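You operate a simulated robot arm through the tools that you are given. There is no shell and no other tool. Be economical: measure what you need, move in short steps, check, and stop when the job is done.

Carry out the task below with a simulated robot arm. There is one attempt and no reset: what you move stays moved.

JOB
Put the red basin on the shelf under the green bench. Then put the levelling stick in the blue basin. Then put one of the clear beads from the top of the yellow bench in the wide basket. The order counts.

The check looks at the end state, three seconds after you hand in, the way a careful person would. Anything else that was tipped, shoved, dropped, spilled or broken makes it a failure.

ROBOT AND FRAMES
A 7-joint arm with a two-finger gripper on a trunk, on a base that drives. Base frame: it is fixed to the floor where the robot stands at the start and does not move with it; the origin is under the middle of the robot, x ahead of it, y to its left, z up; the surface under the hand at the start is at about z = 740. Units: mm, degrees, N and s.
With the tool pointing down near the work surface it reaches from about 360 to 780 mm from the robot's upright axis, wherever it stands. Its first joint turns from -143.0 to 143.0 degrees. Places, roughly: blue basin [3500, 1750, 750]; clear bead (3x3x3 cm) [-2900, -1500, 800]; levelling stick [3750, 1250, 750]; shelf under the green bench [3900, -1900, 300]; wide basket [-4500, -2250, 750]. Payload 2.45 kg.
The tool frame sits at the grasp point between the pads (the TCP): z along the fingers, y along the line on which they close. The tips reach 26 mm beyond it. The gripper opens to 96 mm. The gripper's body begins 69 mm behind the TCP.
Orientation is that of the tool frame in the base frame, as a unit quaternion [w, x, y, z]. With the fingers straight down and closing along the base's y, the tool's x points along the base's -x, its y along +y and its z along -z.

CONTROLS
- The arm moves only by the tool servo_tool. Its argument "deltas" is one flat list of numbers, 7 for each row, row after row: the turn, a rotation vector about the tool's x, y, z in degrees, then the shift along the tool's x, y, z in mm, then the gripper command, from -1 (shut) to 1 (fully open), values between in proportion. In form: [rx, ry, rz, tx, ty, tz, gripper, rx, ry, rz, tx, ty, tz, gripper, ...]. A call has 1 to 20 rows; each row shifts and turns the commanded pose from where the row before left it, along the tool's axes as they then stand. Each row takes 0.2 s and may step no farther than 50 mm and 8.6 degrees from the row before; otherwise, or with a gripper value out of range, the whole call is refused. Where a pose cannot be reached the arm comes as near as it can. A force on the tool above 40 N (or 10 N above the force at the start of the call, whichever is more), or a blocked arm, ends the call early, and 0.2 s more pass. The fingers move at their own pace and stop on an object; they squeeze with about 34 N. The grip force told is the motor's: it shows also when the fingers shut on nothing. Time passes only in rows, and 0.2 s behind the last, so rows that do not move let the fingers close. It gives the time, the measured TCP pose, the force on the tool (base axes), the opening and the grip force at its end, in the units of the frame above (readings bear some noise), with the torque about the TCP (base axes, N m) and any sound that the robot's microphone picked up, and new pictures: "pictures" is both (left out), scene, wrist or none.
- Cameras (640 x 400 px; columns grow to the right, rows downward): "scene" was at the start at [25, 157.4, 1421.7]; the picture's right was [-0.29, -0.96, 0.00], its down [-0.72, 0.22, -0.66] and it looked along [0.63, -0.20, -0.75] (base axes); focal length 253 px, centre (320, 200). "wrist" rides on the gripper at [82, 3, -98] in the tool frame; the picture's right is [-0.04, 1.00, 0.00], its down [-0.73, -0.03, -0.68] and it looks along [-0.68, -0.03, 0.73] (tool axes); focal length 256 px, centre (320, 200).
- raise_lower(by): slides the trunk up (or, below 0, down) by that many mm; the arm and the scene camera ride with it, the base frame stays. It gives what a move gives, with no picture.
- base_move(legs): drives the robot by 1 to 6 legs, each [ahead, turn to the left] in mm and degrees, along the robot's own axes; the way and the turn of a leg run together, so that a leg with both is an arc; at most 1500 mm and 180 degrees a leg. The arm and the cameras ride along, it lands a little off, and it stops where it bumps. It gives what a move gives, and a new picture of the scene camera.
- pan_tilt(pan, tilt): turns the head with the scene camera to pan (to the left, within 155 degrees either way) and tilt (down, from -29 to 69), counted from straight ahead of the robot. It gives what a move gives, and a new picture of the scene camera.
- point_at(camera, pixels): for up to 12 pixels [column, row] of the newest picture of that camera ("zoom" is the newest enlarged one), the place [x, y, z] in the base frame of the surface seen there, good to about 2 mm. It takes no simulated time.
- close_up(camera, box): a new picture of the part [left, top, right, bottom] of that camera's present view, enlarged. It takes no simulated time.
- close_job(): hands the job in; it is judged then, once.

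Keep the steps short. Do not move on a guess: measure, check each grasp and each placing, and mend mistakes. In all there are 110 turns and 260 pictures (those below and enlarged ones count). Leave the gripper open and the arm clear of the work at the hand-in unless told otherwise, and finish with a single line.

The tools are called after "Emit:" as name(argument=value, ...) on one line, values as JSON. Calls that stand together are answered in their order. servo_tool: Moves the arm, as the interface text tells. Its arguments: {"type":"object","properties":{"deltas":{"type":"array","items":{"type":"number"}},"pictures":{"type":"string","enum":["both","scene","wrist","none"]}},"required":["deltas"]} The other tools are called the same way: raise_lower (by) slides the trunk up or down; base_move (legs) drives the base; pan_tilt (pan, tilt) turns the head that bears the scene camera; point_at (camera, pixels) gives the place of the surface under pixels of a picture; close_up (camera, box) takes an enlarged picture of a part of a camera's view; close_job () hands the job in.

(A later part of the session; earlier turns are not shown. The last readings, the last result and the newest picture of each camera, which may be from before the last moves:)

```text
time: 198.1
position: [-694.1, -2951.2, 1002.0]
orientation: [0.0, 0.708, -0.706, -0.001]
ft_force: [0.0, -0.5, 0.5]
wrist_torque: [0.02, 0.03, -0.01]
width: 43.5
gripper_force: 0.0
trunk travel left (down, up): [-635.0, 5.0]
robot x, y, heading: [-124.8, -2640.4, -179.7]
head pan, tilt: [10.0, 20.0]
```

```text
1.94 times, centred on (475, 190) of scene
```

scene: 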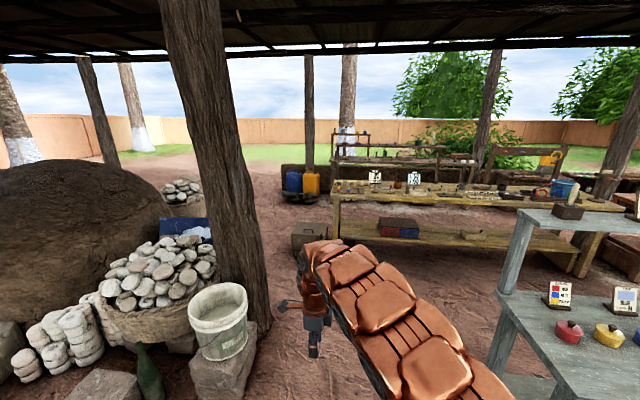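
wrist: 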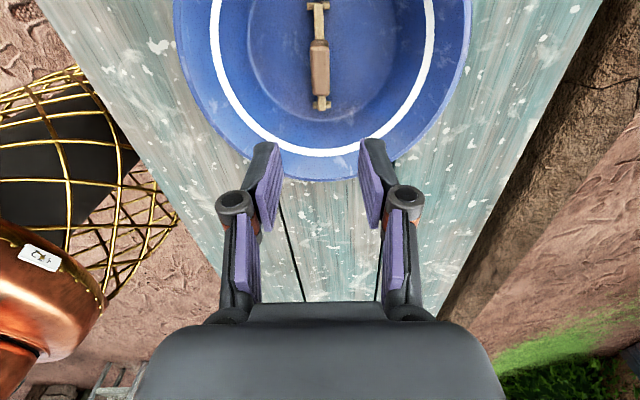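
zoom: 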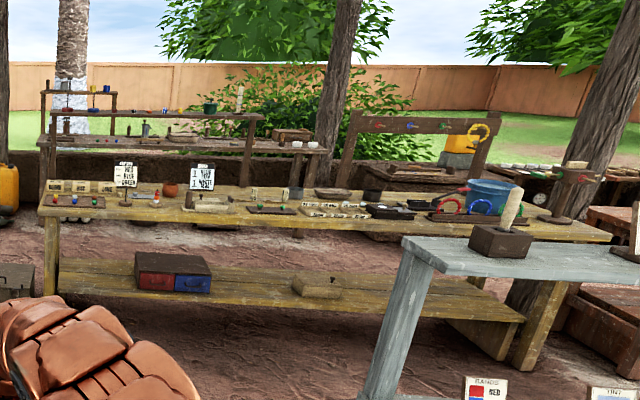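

I'll drive west to x≈−1975, north along the yellow bench to y≈−1600, then face it.

Emit:
base_move(legs=[[1200, 0], [650, 0], [0, -90], [1040, 0], [0, 90]])

Emit:
pan_tilt(pan=-15, tilt=30)

Emit:
close_up(camera="scene", box=[100, 100, 420, 300])

```text
time: 220.0
position: [-2535.5, -1899.9, 1002.0]
orientation: [0.0, -0.691, 0.723, 0.0]
ft_force: [-0.7, 1.4, 0.0]
wrist_torque: [0.0, 0.02, 0.01]
width: 43.2
gripper_force: 0.1
trunk travel left (down, up): [-635.0, 5.0]
robot x, y, heading: [-1955.0, -1623.6, 177.3]
head pan, tilt: [10.0, 20.0]
```

scene: 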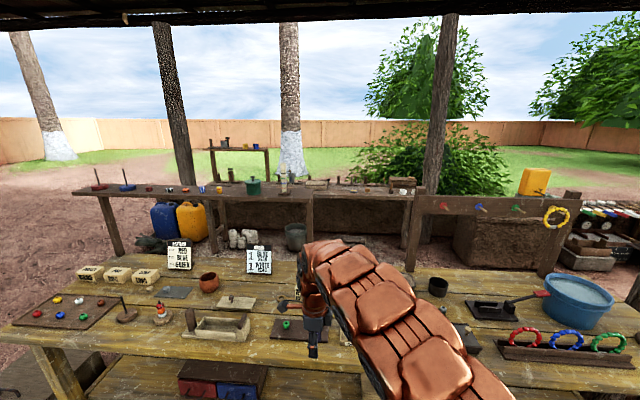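

```text
time: 220.9
position: [-2534.4, -1900.7, 1003.1]
orientation: [0.0, -0.69, 0.723, 0.0]
ft_force: [0.1, 0.3, 0.3]
wrist_torque: [0.02, 0.01, 0.01]
width: 43.1
gripper_force: 0.0
trunk travel left (down, up): [-635.0, 5.0]
robot x, y, heading: [-1952.1, -1622.4, 177.5]
head pan, tilt: [-15.0, 30.0]
```

scene: 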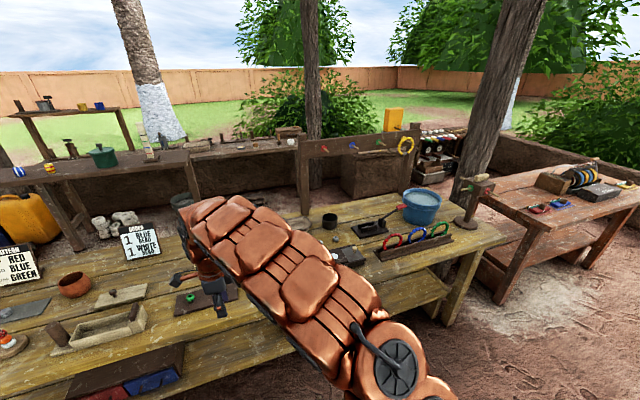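

```text
2.00 times, centred on (260, 200) of scene
```

zoom: 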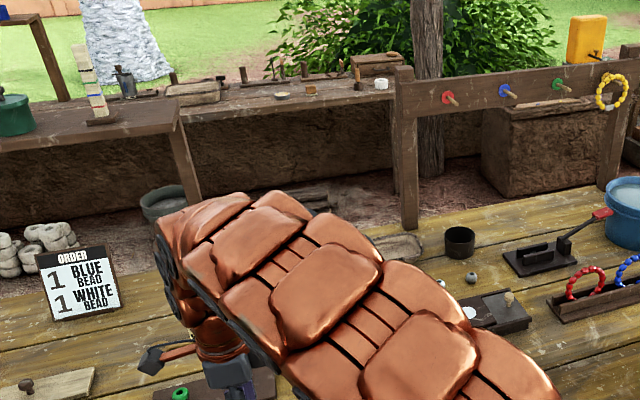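

The arm blocks the view of the bead area. I'll drive 320 mm forward and shift the hand right (+y) so the wrist camera can see.

Emit:
base_move(legs=[[320, 2.5]])

Emit:
servo_tool(deltas=[0, 0, 0, -40, 0, 0, 0, 0, 0, 0, -40, 0, 0, 0, 0, 0, 0, -40, 0, 0, 0, 0, 0, 0, -20, 0, 0, 0, 0, 0, 0, 0, 0, 0, 0])

```text
time: 223.0
position: [-2836.5, -1922.1, 1002.2]
orientation: [0.0, -0.707, 0.708, 0.001]
ft_force: [-0.1, 0.2, 0.5]
wrist_torque: [0.0, -0.02, -0.01]
width: 43.3
gripper_force: 0.0
trunk travel left (down, up): [-635.0, 5.0]
robot x, y, heading: [-2265.2, -1614.8, -180.0]
head pan, tilt: [-15.0, 30.0]
```

scene: 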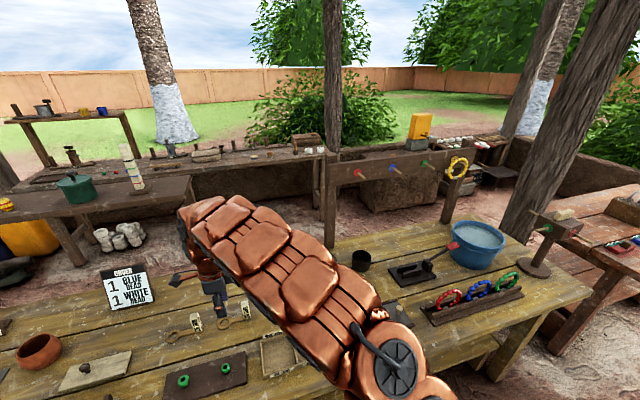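

```text
time: 224.2
position: [-2834.8, -1779.9, 1002.0]
orientation: [0.0, -0.707, 0.707, 0.0]
ft_force: [0.5, -1.0, 0.0]
wrist_torque: [0.03, -0.02, 0.0]
width: 47.8
gripper_force: 0.0
trunk travel left (down, up): [-635.0, 5.0]
robot x, y, heading: [-2272.0, -1618.3, -180.0]
head pan, tilt: [-15.0, 30.0]
```

scene: 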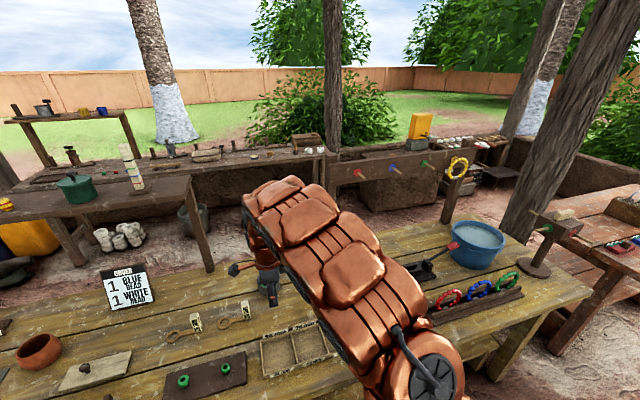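
wrist: 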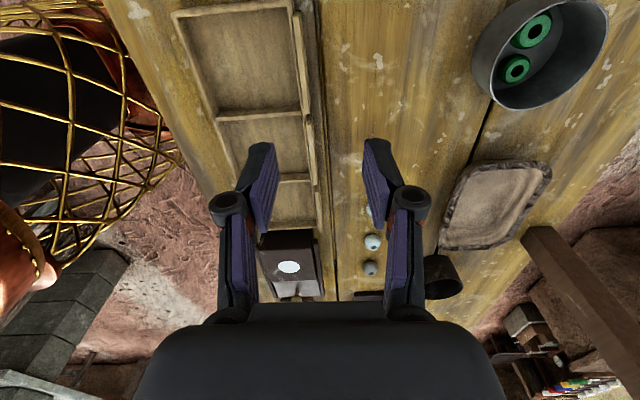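

I see small beads at about (372,242) and (370,268) in the wrist picture. I'll enlarge and measure.

Emit:
close_up(camera="wrist", box=[330, 190, 440, 300])

Emit:
point_at(camera="wrist", pixels=[[373, 242], [370, 268], [290, 267], [440, 280], [350, 245]])

Emit:
servo_tool(deltas=[0, 0, 0, -40, 0, 0, 1, 0, 0, 0, -40, 0, 0, 1, 0, 0, 0, -40, 0, 0, 1, 0, 0, 0, 0, 0, 0, 1])

```text
3.64 times, centred on (385, 245) of wrist
```

zoom: 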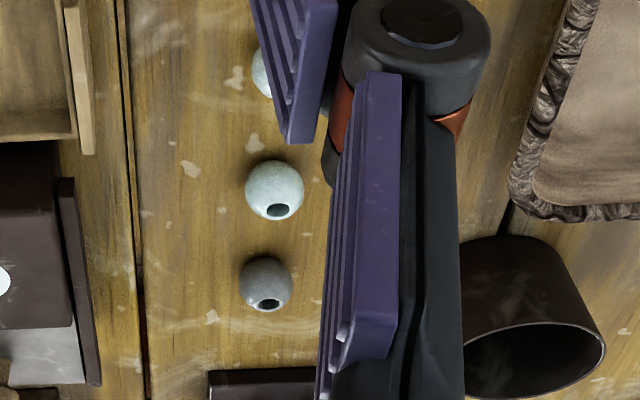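

```text
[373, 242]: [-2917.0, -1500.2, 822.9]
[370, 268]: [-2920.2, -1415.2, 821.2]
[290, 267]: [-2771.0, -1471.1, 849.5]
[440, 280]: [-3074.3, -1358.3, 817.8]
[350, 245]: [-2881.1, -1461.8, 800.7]
```

```text
time: 225.2
position: [-2836.0, -1661.1, 1001.3]
orientation: [0.0, 0.707, -0.707, 0.0]
ft_force: [0.3, 0.5, -0.4]
wrist_torque: [-0.03, 0.01, -0.04]
width: 95.9
gripper_force: 0.1
trunk travel left (down, up): [-635.0, 5.0]
robot x, y, heading: [-2268.7, -1617.1, -179.8]
head pan, tilt: [-15.0, 30.0]
```

scene: 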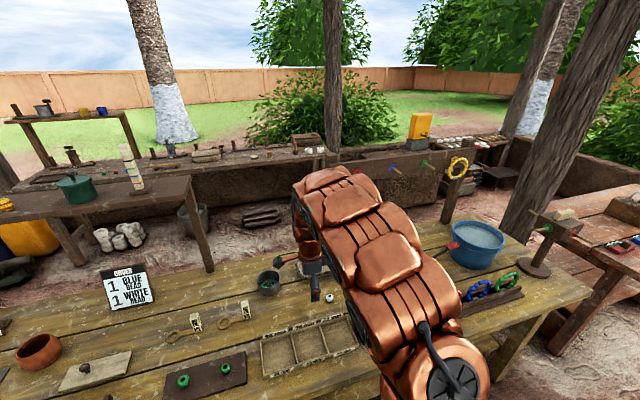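
wrist: 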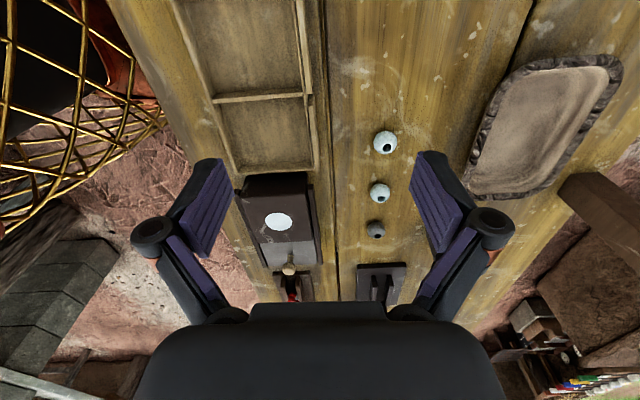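

There are three beads: (385,142), (379,191), and a darker one at (376,229). I'll enlarge them to tell which are clear.

Emit:
close_up(camera="wrist", box=[340, 120, 420, 250])

Emit:
point_at(camera="wrist", pixels=[[385, 142], [373, 142], [397, 142], [385, 131], [379, 191], [376, 229], [360, 165], [380, 262], [300, 215]])

Emit:
close_up(camera="scene", box=[170, 270, 370, 390])

```text
3.08 times, centred on (380, 185) of wrist
```

zoom: 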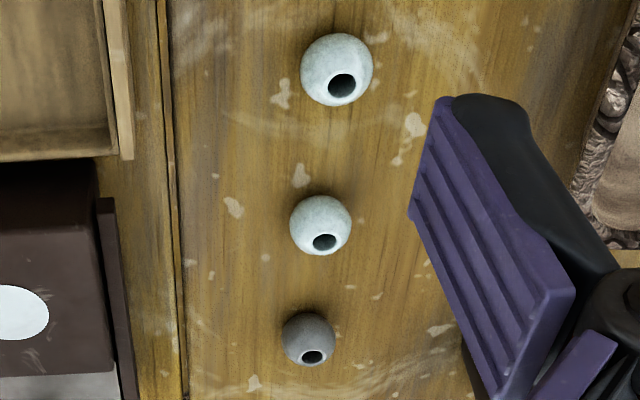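

```text
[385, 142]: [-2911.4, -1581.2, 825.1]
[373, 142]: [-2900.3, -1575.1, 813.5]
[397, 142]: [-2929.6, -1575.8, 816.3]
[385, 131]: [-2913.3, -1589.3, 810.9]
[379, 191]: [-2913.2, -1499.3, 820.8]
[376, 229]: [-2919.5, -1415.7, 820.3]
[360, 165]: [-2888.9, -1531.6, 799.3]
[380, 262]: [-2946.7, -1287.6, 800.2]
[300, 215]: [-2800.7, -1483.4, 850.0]
```

```text
3.20 times, centred on (270, 330) of scene
```

zoom: 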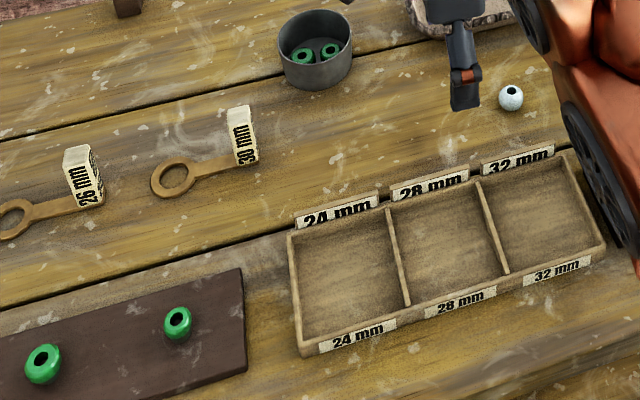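

The middle bead, at about (−2914,−1500), matches the given place and is a clear one. I'll hover over it with the fingers at about 55 mm.

Emit:
servo_tool(deltas=[0, 0, 0, -27.5, 13.2, 21.8, 0.15, 0, 0, 0, -27.5, 13.2, 21.8, 0.15, 0, 0, 0, -27.5, 13.2, 21.8, 0.15, 0, 0, 0, -27.5, 13.2, 21.8, 0.15, 0, 0, 0, -20, 13.2, 21.8, 0.15, 0, 0, 0, 0, 13.2, 21.8, 0.15, 0, 0, 0, 0, 0, 0, 0.15])

Emit:
close_up(camera="wrist", box=[240, 60, 400, 220])

```text
time: 226.8
position: [-2915.6, -1530.6, 871.1]
orientation: [0.0, -0.707, 0.708, 0.0]
ft_force: [-0.2, -1.1, 0.1]
wrist_torque: [-0.01, 0.02, -0.01]
width: 55.1
gripper_force: 0.0
trunk travel left (down, up): [-635.0, 5.0]
robot x, y, heading: [-2270.1, -1615.3, -180.0]
head pan, tilt: [-15.0, 30.0]
```

scene: 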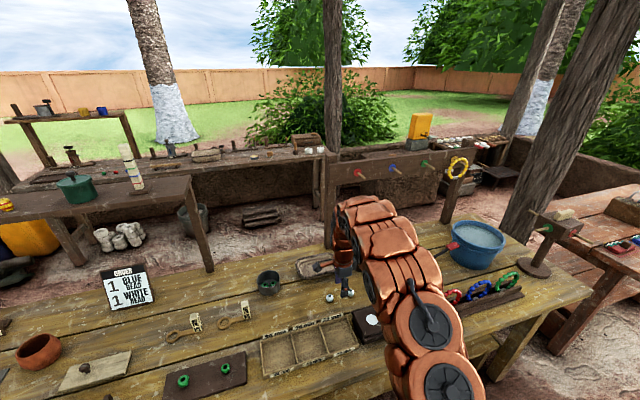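
wrist: 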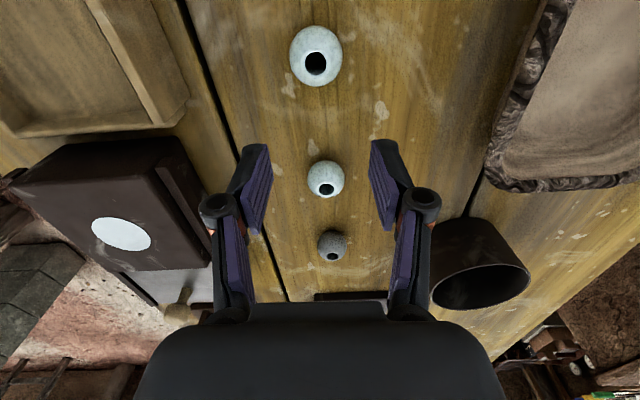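

```text
2.50 times, centred on (320, 140) of wrist
```

zoom: 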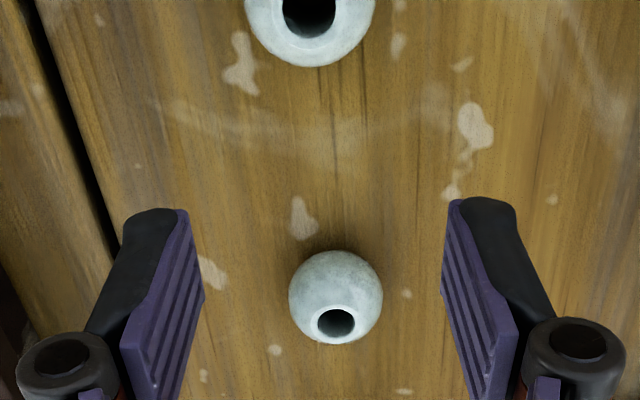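

Emit:
point_at(camera="zoom", pixels=[[294, 297], [378, 297], [336, 254], [336, 270], [336, 290], [336, 341]])

```text
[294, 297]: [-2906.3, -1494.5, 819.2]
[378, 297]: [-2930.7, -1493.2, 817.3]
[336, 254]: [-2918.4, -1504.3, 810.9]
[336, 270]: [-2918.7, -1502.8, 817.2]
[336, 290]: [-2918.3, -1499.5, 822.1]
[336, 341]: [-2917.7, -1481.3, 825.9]
```

The bead's centre is about (−2918.5,−1491,814), diameter about 27. The TCP must stop at z≈829 so the tips stay off the bench. I'll move over it, descend, and check before closing.

Emit:
servo_tool(deltas=[0, 0, 0, -20, 1.5, 0, 0.15, 0, 0, 0, -19.5, 1.4, 0, 0.15, 0, 0, 0, 0, 0, 15, 0.15, 0, 0, 0, 0, 0, 15, 0.15, 0, 0, 0, 0, 0, 11, 0.15, 0, 0, 0, 0, 0, 0, 0.15], pictures="wrist")

```text
time: 228.2
position: [-2919.6, -1490.2, 829.1]
orientation: [0.0, 0.708, -0.707, 0.0]
ft_force: [0.1, -0.4, 0.0]
wrist_torque: [-0.02, -0.07, -0.03]
width: 55.2
gripper_force: 0.0
trunk travel left (down, up): [-635.0, 5.0]
robot x, y, heading: [-2264.4, -1615.2, -180.1]
head pan, tilt: [-15.0, 30.0]
```

wrist: 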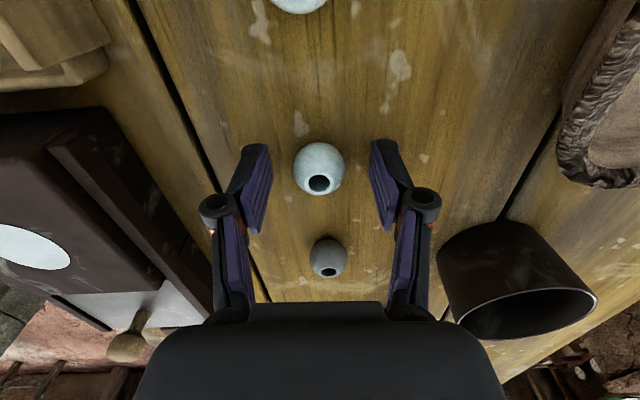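

The bead is centred between the fingertips. I'll close.

Emit:
servo_tool(deltas=[0, 0, 0, 0, 0, 0, -1, 0, 0, 0, 0, 0, 0, -1, 0, 0, 0, 0, 0, 0, -1, 0, 0, 0, 0, 0, 0, -1, 0, 0, 0, 0, 0, 0, -1], pictures="wrist")

Emit:
servo_tool(deltas=[0, 0, 0, 0, 0, -10, -1, 0, 0, 0, 0, 0, -30, -1, 0, 0, 0, 0, 0, -40, -1, 0, 0, 0, 0, 0, -45, -1, 0, 0, 0, 0, 0, -45, -1, 0, 0, 0, 0, 0, -30, -1])

Emit:
close_up(camera="scene", box=[0, 80, 340, 260])

```text
time: 229.4
position: [-2919.1, -1489.6, 830.7]
orientation: [0.0, -0.707, 0.707, 0.0]
ft_force: [0.1, 0.2, 2.1]
wrist_torque: [-0.01, 0.04, -0.02]
width: 26.3
gripper_force: 34.2
trunk travel left (down, up): [-635.0, 5.0]
robot x, y, heading: [-2270.4, -1616.0, -180.0]
head pan, tilt: [-15.0, 30.0]
```

wrist: 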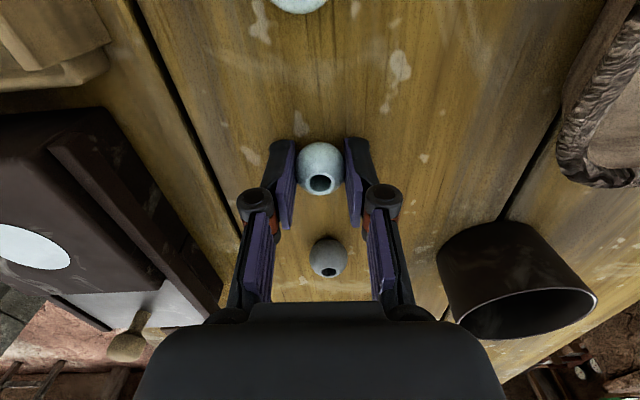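

```text
time: 230.8
position: [-2917.4, -1491.9, 1033.7]
orientation: [0.0, 0.707, -0.707, 0.001]
ft_force: [0.3, 0.3, -0.5]
wrist_torque: [-0.01, -0.03, -0.01]
width: 26.0
gripper_force: 34.2
trunk travel left (down, up): [-635.0, 5.0]
robot x, y, heading: [-2266.5, -1612.7, -179.9]
head pan, tilt: [-15.0, 30.0]
```

scene: 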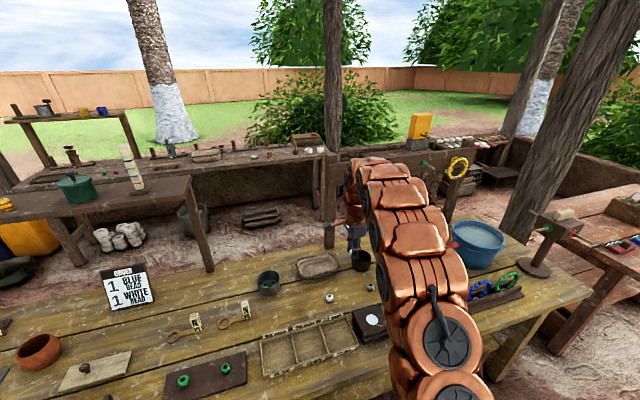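
wrist: 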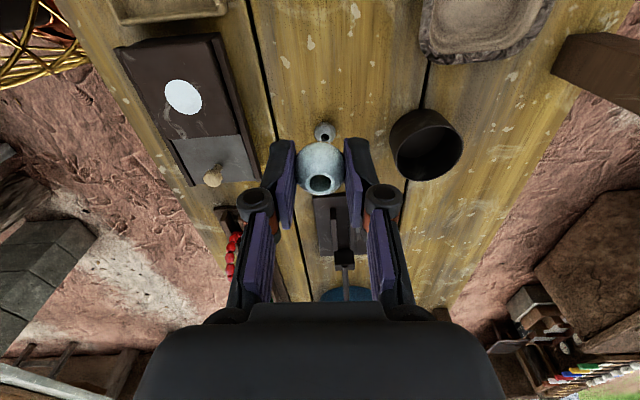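

```text
1.88 times, centred on (170, 170) of scene
```

zoom: 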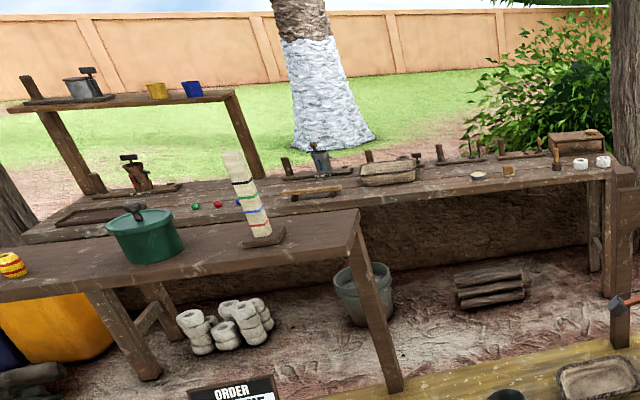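

The bead is held at 26 mm. I'll measure the wide-basket candidate, the woven tray at (206,157) in the scene, and the benches ahead.

Emit:
point_at(camera="zoom", pixels=[[388, 172], [365, 172], [418, 168], [388, 183], [300, 195], [390, 190], [150, 235], [300, 265], [40, 300], [577, 145], [390, 388], [450, 195]])

Emit:
close_up(camera="scene", box=[140, 130, 260, 200])

Emit:
close_up(camera="scene", box=[220, 110, 340, 180])

```text
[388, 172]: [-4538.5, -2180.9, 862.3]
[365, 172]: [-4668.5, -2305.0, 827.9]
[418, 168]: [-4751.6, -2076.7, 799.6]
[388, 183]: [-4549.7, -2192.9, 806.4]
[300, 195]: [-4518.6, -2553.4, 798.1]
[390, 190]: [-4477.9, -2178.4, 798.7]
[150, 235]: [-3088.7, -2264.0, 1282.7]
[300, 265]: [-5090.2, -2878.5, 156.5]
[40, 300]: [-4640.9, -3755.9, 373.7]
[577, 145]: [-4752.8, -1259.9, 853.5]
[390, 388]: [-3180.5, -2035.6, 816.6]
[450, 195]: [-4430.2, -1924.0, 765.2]
```

```text
5.33 times, centred on (200, 165) of scene
```

zoom: 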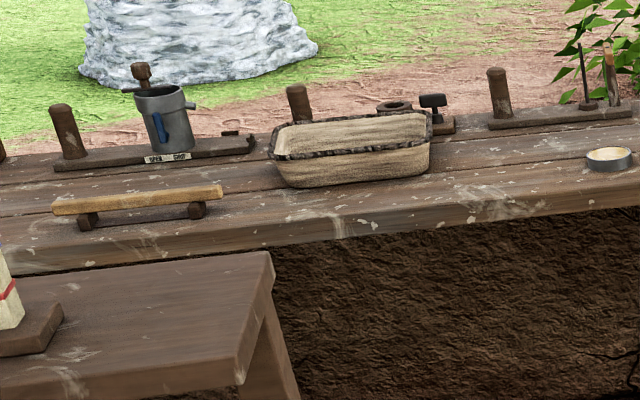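

```text
5.33 times, centred on (280, 145) of scene
```

zoom: 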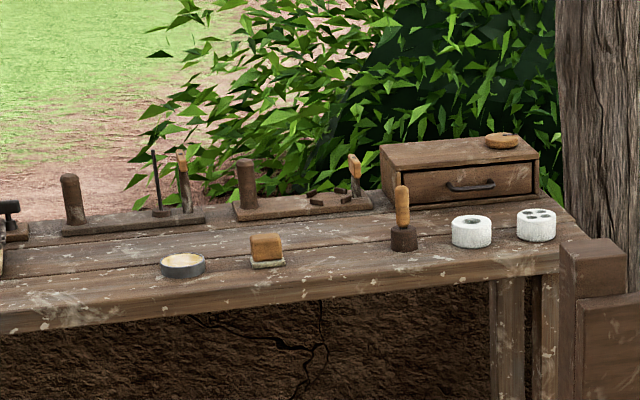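

The wide basket stands at about x −4540 to −4690, y −2305 to −2080, on the far bench (z≈800, front edge x≈−4430). I'll map the floor between the yellow bench and that one.

Emit:
close_up(camera="scene", box=[0, 130, 340, 300])

Emit:
point_at(camera="zoom", pixels=[[230, 230], [200, 230], [265, 215], [365, 185], [490, 180], [345, 130], [20, 260], [100, 170], [300, 120], [365, 240], [30, 130], [440, 130]])

```text
1.88 times, centred on (170, 215) of scene
```

zoom: 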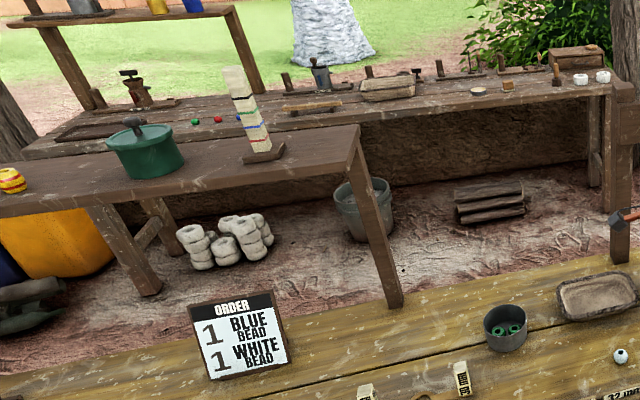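

```text
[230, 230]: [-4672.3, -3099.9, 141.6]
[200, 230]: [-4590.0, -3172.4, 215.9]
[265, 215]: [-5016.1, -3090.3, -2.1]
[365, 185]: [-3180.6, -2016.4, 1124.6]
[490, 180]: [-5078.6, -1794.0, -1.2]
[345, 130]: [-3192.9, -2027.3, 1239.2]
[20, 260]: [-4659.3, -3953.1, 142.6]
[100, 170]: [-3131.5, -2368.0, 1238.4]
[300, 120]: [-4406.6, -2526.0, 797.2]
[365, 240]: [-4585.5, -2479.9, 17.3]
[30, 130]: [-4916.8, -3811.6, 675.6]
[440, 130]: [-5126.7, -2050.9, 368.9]
```

The floor between the benches is clear, and the bucket, rings and logs are under the far bench. I'll back out, drive to the south end of the yellow bench, and look at the gap.

Emit:
base_move(legs=[[-330, 0], [0, 90], [850, 0]])

Emit:
pan_tilt(pan=35, tilt=35)

Emit:
pan_tilt(pan=-45, tilt=35)

```text
time: 240.9
position: [-2080.8, -3118.8, 1033.9]
orientation: [0.001, 1.0, -0.004, 0.0]
ft_force: [-1.3, 0.2, -0.1]
wrist_torque: [0.01, 0.01, 0.03]
width: 26.4
gripper_force: 33.6
trunk travel left (down, up): [-635.0, 5.0]
robot x, y, heading: [-1951.1, -2471.6, -90.3]
head pan, tilt: [-15.0, 30.0]
```

scene: 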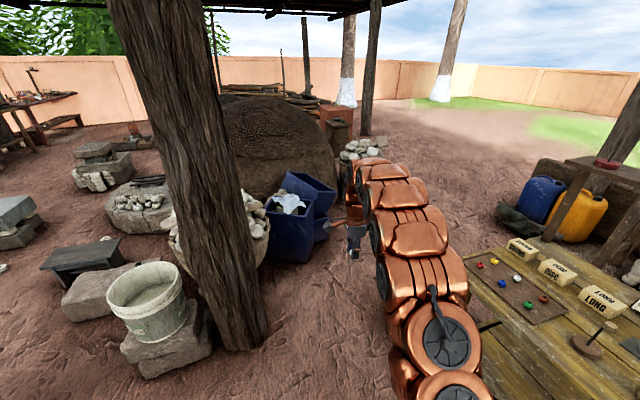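

```text
time: 242.0
position: [-2080.9, -3117.5, 1032.5]
orientation: [0.001, 1.0, -0.004, 0.0]
ft_force: [-0.6, -0.6, 0.3]
wrist_torque: [0.02, -0.03, 0.01]
width: 26.1
gripper_force: 33.4
trunk travel left (down, up): [-635.0, 5.0]
robot x, y, heading: [-1950.4, -2468.2, -90.7]
head pan, tilt: [35.0, 35.0]
```

scene: 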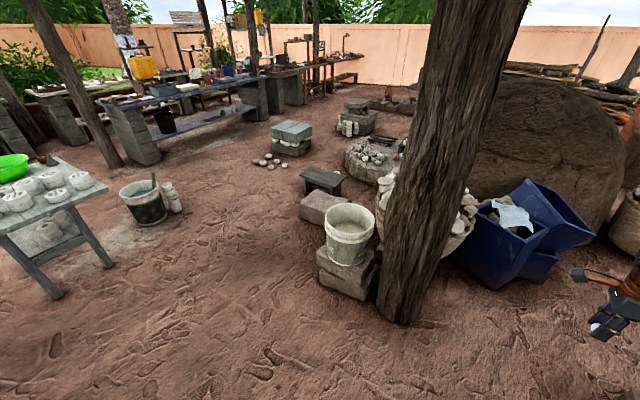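

```text
time: 243.6
position: [-2080.1, -3118.7, 1032.5]
orientation: [0.0, 1.0, -0.004, 0.0]
ft_force: [0.6, 0.4, -1.7]
wrist_torque: [0.02, 0.0, 0.01]
width: 25.8
gripper_force: 34.0
trunk travel left (down, up): [-635.0, 5.0]
robot x, y, heading: [-1953.2, -2466.8, -90.3]
head pan, tilt: [-45.0, 35.0]
```

scene: 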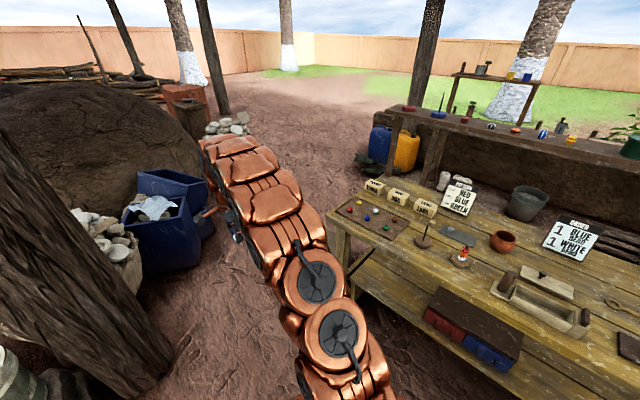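

Emit:
point_at(camera="scene", pixels=[[200, 260], [215, 225], [145, 260], [330, 215], [350, 290], [430, 180], [395, 110], [400, 165], [300, 150], [320, 180], [560, 140], [250, 330]])

Emit:
close_up(camera="scene", box=[280, 60, 480, 240])

```text
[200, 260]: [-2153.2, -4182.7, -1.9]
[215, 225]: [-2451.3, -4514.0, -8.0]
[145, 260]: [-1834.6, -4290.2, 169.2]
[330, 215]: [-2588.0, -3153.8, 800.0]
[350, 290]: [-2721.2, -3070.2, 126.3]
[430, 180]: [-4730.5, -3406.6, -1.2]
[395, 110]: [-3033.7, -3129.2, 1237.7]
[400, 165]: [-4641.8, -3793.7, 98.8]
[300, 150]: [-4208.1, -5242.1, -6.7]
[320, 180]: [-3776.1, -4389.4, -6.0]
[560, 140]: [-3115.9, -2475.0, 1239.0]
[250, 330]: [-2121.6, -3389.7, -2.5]
```

```text
2.22 times, centred on (380, 150) of scene
```

zoom: 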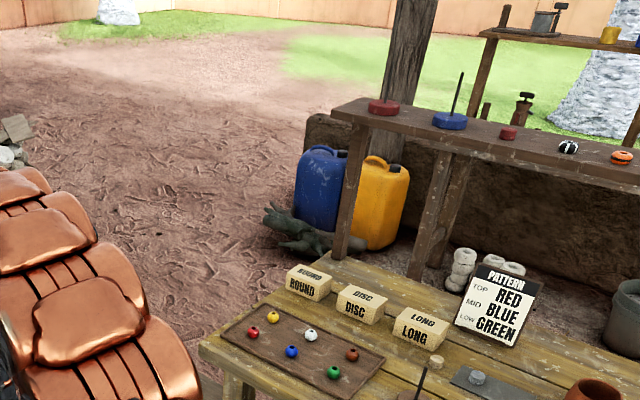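

Crates stand at about (−2150,−4180) and a chest at about (−2590,−3500) that the arm hides. I'll check my own base width and the chest from further south.

Emit:
base_move(legs=[[450, 0]])

Emit:
pan_tilt(pan=-75, tilt=50)

Emit:
pan_tilt(pan=90, tilt=69)

Emit:
point_at(camera="scene", pixels=[[320, 200], [320, 250], [320, 300], [320, 350], [320, 390], [200, 300], [440, 300]])

```text
time: 246.2
position: [-2092.5, -3557.8, 1033.0]
orientation: [0.0, 1.0, -0.009, 0.0]
ft_force: [0.3, 0.5, 0.0]
wrist_torque: [0.0, -0.02, 0.01]
width: 25.9
gripper_force: 34.8
trunk travel left (down, up): [-635.0, 5.0]
robot x, y, heading: [-1958.1, -2907.5, -90.7]
head pan, tilt: [-45.0, 35.0]
```

scene: 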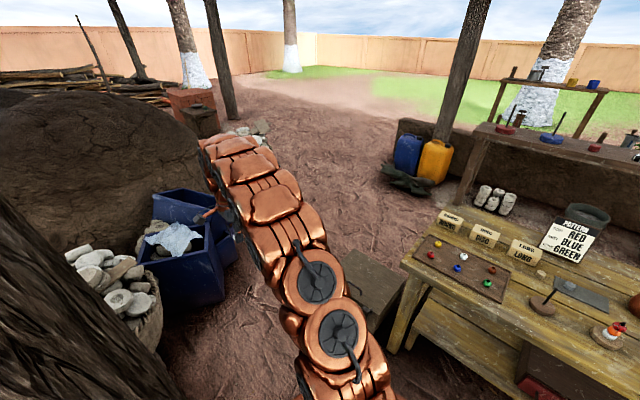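

```text
time: 247.2
position: [-2090.7, -3557.6, 1032.6]
orientation: [0.0, 1.0, -0.009, 0.0]
ft_force: [0.0, -0.3, -0.1]
wrist_torque: [-0.02, -0.01, 0.0]
width: 26.0
gripper_force: 33.6
trunk travel left (down, up): [-635.0, 5.0]
robot x, y, heading: [-1955.8, -2910.9, -91.0]
head pan, tilt: [-75.0, 50.0]
```

scene: 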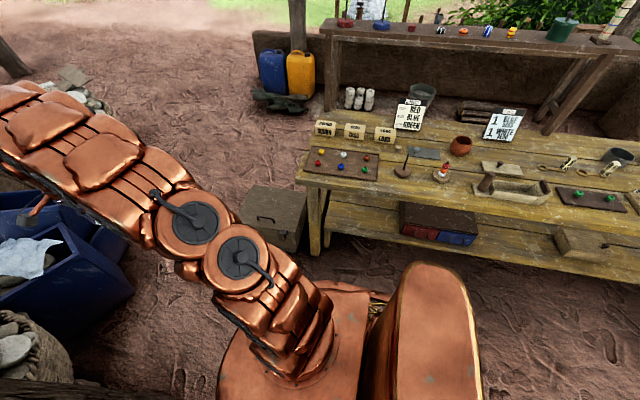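

```text
time: 249.7
position: [-2091.9, -3558.1, 1032.7]
orientation: [0.0, 1.0, -0.008, -0.001]
ft_force: [0.1, 0.2, -0.6]
wrist_torque: [-0.01, 0.0, -0.01]
width: 26.5
gripper_force: 34.2
trunk travel left (down, up): [-635.0, 5.0]
robot x, y, heading: [-1956.9, -2909.9, -90.9]
head pan, tilt: [90.0, 68.8]
```

scene: 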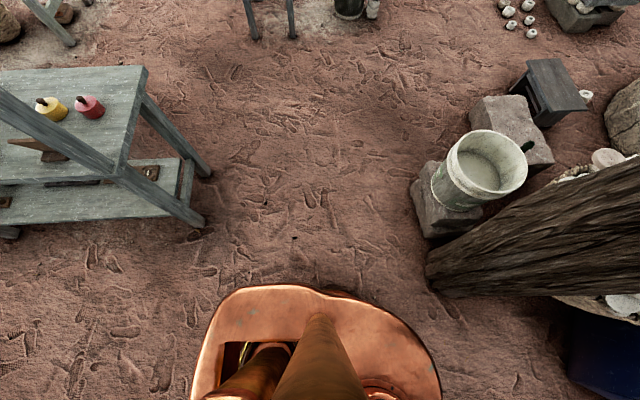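

```text
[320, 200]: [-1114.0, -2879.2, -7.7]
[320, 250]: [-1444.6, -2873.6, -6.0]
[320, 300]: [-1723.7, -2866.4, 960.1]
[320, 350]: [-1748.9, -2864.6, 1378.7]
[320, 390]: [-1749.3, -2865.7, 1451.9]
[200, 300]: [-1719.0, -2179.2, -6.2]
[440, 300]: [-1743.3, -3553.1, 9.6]
```

My body is about ±240 mm wide. I'll re-look at the chest, which was at about (270,215) in the earlier view.

Emit:
pan_tilt(pan=-75, tilt=50)

Emit:
point_at(camera="scene", pixels=[[243, 190], [305, 195], [240, 222], [298, 250], [255, 185], [130, 290], [85, 262], [255, 100], [325, 100], [180, 120], [225, 150], [120, 240]])

```text
time: 252.2
position: [-2092.0, -3557.8, 1032.3]
orientation: [0.0, 1.0, -0.008, 0.001]
ft_force: [0.5, 0.3, -0.2]
wrist_torque: [0.01, -0.03, 0.02]
width: 26.6
gripper_force: 34.4
trunk travel left (down, up): [-635.0, 5.0]
robot x, y, heading: [-1957.0, -2910.2, -91.0]
head pan, tilt: [-75.0, 50.0]
```

scene: 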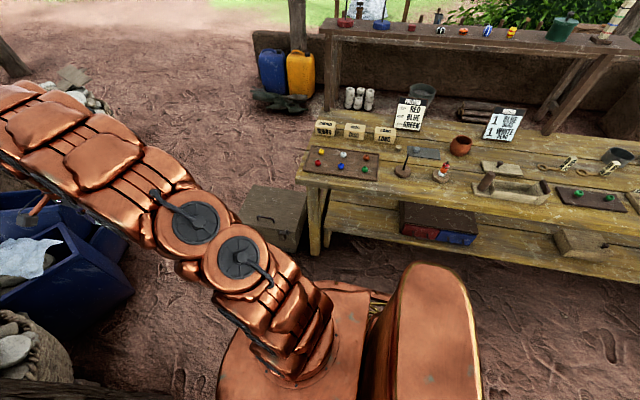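

```text
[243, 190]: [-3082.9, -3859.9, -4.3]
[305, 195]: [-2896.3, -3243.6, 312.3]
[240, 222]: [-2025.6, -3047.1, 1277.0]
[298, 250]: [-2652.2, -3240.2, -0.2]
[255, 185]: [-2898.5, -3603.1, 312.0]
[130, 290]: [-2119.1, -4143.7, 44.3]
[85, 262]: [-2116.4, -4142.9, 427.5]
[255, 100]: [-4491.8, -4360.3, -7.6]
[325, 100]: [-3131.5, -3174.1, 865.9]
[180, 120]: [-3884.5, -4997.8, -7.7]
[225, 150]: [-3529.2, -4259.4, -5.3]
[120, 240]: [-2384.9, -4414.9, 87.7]
```

The chest spans x −2590..−2900, y −3230..−3620, and the crate corner is at (−2115,−4143). The diagonal passage is about 700 mm wide. I'll drive to (−2190,−3720), turn to −135°, then on to about (−2710,−4240).

Emit:
base_move(legs=[[0, -15], [843, 0], [0, -29]])

Emit:
pan_tilt(pan=40, tilt=50)

Emit:
pan_tilt(pan=-60, tilt=50)

```text
time: 259.0
position: [-2741.7, -4077.7, 1032.8]
orientation: [0.0, 0.922, -0.388, 0.0]
ft_force: [0.0, 0.4, -0.3]
wrist_torque: [0.03, 0.01, -0.03]
width: 26.6
gripper_force: 34.3
trunk travel left (down, up): [-635.0, 5.0]
robot x, y, heading: [-2188.6, -3713.6, -135.8]
head pan, tilt: [-75.0, 50.0]
```

scene: 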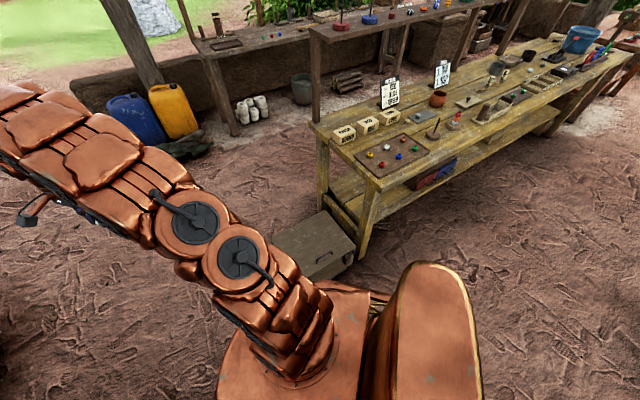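

```text
time: 261.0
position: [-2739.7, -4078.6, 1033.1]
orientation: [0.0, 0.922, -0.388, 0.001]
ft_force: [-0.1, -0.1, 0.5]
wrist_torque: [0.04, 0.0, 0.0]
width: 26.3
gripper_force: 34.4
trunk travel left (down, up): [-635.0, 5.0]
robot x, y, heading: [-2188.4, -3711.2, -135.7]
head pan, tilt: [40.0, 50.0]
```

scene: 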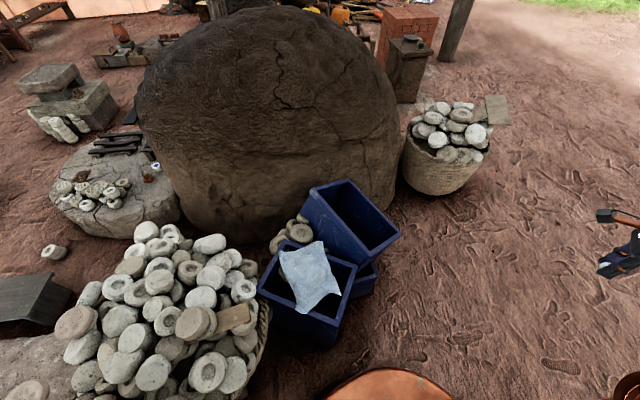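

```text
time: 262.7
position: [-2740.9, -4078.7, 1032.8]
orientation: [0.0, 0.922, -0.387, 0.0]
ft_force: [0.9, 0.6, -0.5]
wrist_torque: [0.03, 0.03, 0.04]
width: 26.3
gripper_force: 34.2
trunk travel left (down, up): [-635.0, 5.0]
robot x, y, heading: [-2188.4, -3710.6, -135.6]
head pan, tilt: [-60.0, 50.0]
```

scene: 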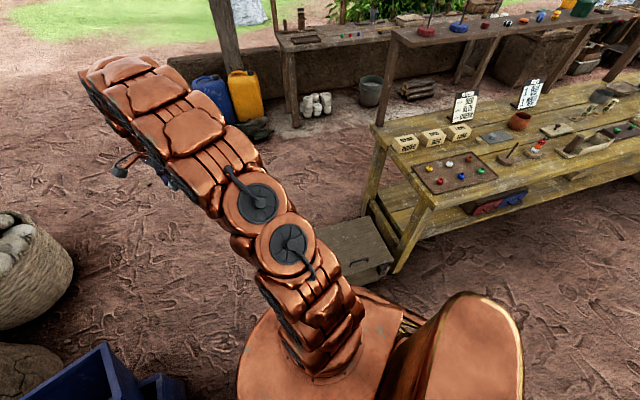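

Emit:
point_at(camera="scene", pixels=[[70, 270], [60, 310], [120, 350], [165, 380], [340, 225], [385, 270], [260, 140], [295, 120], [180, 250], [375, 120], [500, 95]])

```text
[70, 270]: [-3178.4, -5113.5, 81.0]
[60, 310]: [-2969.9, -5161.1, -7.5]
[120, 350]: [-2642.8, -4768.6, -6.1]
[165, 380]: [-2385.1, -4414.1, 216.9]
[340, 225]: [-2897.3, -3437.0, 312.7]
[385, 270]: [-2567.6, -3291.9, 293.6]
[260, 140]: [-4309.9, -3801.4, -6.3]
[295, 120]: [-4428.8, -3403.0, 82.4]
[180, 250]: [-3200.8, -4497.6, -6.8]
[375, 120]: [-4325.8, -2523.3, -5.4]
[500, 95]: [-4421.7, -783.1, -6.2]
```

The passage is clear. I'll go 650 mm on this diagonal, then head northwest into the lane between the benches.

Emit:
base_move(legs=[[650, 0], [0, -71.7], [1120, 0]])

Emit:
pan_tilt(pan=-20, tilt=40)

```text
time: 265.1
position: [-2980.7, -4345.6, 1031.5]
orientation: [0.0, 0.931, -0.365, 0.001]
ft_force: [0.6, 1.0, -1.0]
wrist_torque: [0.02, -0.04, -0.01]
width: 26.8
gripper_force: 33.9
trunk travel left (down, up): [-635.0, 5.0]
robot x, y, heading: [-2456.9, -3948.6, -132.5]
head pan, tilt: [-60.0, 50.0]
stopped in leg 1: the robot was blocked; the commanded pose is now the measured one
```

scene: 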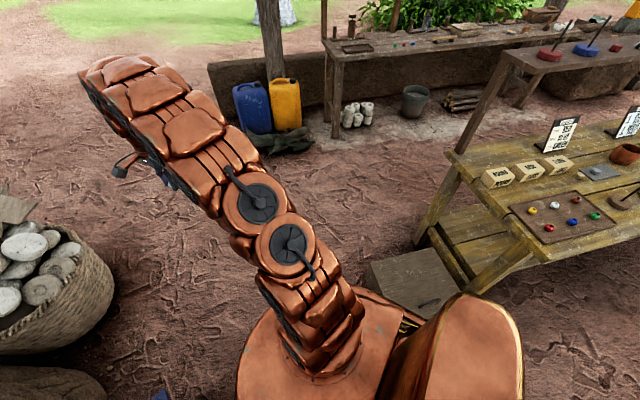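

```text
time: 266.1
position: [-2980.6, -4345.1, 1032.5]
orientation: [0.0, 0.931, -0.365, 0.0]
ft_force: [0.8, -0.9, 0.3]
wrist_torque: [0.06, 0.06, -0.03]
width: 26.8
gripper_force: 34.3
trunk travel left (down, up): [-635.0, 5.0]
robot x, y, heading: [-2453.3, -3952.8, -132.3]
head pan, tilt: [-20.0, 40.0]
```

scene: 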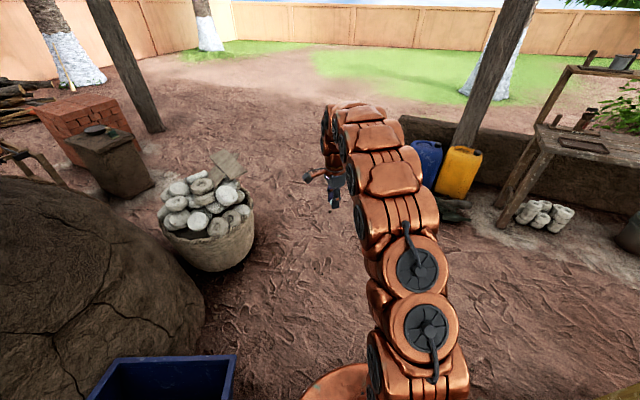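

I was blocked partway. I'll look at both sides to see what I touched and whether it moved.

Emit:
pan_tilt(pan=60, tilt=60)

Emit:
point_at(camera="scene", pixels=[[200, 300], [250, 250], [300, 250], [320, 300], [350, 250], [250, 350], [400, 300]])

Emit:
pan_tilt(pan=-90, tilt=60)

```text
time: 267.7
position: [-2980.7, -4346.4, 1032.4]
orientation: [0.0, 0.931, -0.365, -0.001]
ft_force: [0.0, 0.1, -0.3]
wrist_torque: [-0.02, 0.01, -0.02]
width: 26.7
gripper_force: 34.3
trunk travel left (down, up): [-635.0, 5.0]
robot x, y, heading: [-2455.4, -3950.3, -132.3]
head pan, tilt: [60.0, 60.0]
```

scene: 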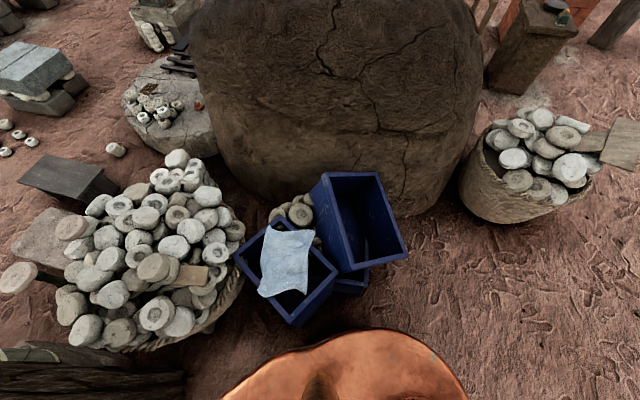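

```text
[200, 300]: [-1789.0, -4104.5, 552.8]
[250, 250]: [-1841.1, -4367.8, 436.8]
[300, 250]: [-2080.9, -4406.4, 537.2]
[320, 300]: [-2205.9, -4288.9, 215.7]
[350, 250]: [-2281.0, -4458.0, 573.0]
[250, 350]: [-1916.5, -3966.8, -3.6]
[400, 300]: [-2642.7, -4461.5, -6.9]
```

```text
time: 270.0
position: [-2981.1, -4346.2, 1032.1]
orientation: [0.0, 0.931, -0.364, 0.0]
ft_force: [0.3, 0.1, -0.5]
wrist_torque: [0.0, 0.02, -0.03]
width: 26.6
gripper_force: 33.7
trunk travel left (down, up): [-635.0, 5.0]
robot x, y, heading: [-2454.1, -3948.6, -132.1]
head pan, tilt: [-90.0, 60.0]
```

scene: 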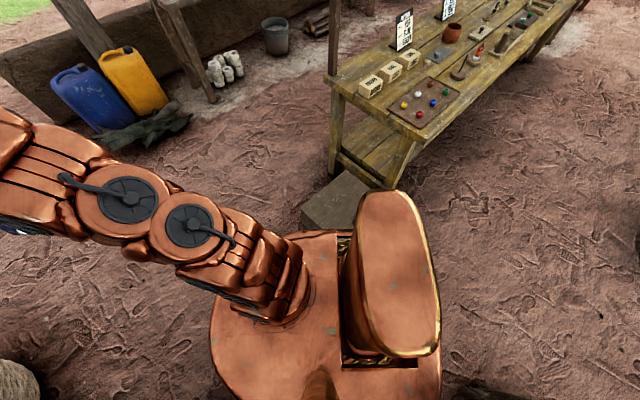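

I'll measure my own base outline, the chest, and the crate faces to see what is touching.

Emit:
point_at(camera="scene", pixels=[[216, 345], [300, 240], [320, 240], [436, 380], [250, 300], [350, 185], [310, 205], [330, 225], [366, 190], [345, 175]])

Emit:
close_up(camera="scene", box=[260, 140, 420, 260])

Emit:
pan_tilt(pan=20, tilt=69)

Emit:
point_at(camera="scene", pixels=[[30, 300], [60, 330], [100, 300], [150, 300], [200, 300], [250, 320], [300, 330], [350, 330], [120, 350], [200, 350]])

```text
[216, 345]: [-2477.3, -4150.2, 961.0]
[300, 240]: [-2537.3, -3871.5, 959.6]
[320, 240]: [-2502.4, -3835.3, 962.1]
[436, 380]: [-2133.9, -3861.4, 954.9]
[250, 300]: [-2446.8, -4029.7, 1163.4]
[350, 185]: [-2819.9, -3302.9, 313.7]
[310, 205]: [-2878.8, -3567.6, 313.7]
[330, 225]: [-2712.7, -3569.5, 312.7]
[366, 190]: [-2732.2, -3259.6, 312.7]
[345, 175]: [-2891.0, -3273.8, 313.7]
```

```text
3.33 times, centred on (340, 200) of scene
```

zoom: 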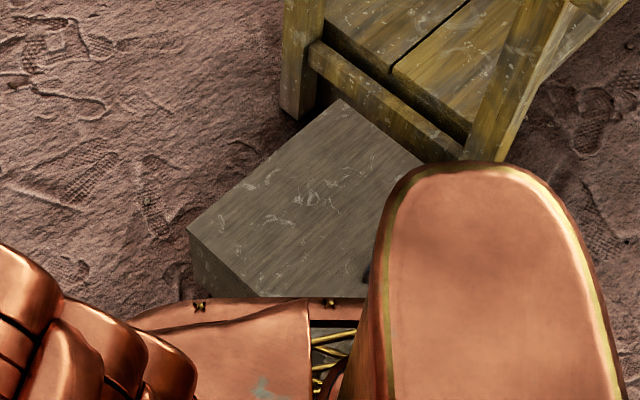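

```text
time: 271.9
position: [-2980.4, -4345.2, 1032.8]
orientation: [0.0, 0.931, -0.364, 0.001]
ft_force: [0.1, -0.1, 0.0]
wrist_torque: [-0.01, 0.02, 0.01]
width: 26.7
gripper_force: 34.0
trunk travel left (down, up): [-635.0, 5.0]
robot x, y, heading: [-2452.9, -3952.1, -132.2]
head pan, tilt: [20.0, 68.8]
```

scene: 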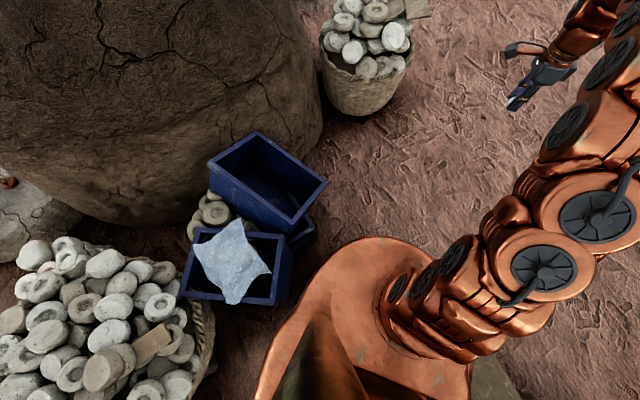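

```text
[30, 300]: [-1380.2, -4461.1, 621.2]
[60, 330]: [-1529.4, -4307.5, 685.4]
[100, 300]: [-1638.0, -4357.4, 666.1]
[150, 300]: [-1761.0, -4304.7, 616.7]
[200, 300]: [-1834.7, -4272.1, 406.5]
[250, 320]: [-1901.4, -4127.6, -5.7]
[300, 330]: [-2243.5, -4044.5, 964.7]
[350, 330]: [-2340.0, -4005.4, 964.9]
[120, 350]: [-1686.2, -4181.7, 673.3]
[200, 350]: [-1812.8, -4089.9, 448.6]
```

The chest looks unmoved, and the drift and yaw suggest contact at my front-left with the crates. I'll compare the crate positions.

Emit:
close_up(camera="scene", box=[170, 120, 350, 320])

Emit:
point_at(camera="scene", pixels=[[312, 238], [300, 248], [325, 182], [282, 300], [240, 300], [288, 260], [290, 228], [314, 230], [303, 243], [190, 298]])

```text
2.00 times, centred on (260, 220) of scene
```

zoom: 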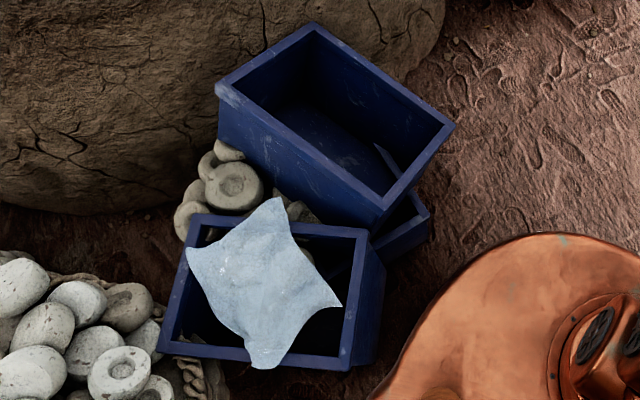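

```text
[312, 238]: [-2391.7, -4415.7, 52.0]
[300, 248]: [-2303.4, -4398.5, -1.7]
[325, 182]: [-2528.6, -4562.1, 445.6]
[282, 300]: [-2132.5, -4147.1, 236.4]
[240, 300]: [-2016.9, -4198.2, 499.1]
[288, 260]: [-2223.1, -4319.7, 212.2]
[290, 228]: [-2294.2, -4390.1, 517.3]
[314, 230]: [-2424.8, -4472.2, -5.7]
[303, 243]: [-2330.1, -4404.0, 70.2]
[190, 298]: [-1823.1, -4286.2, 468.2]
```

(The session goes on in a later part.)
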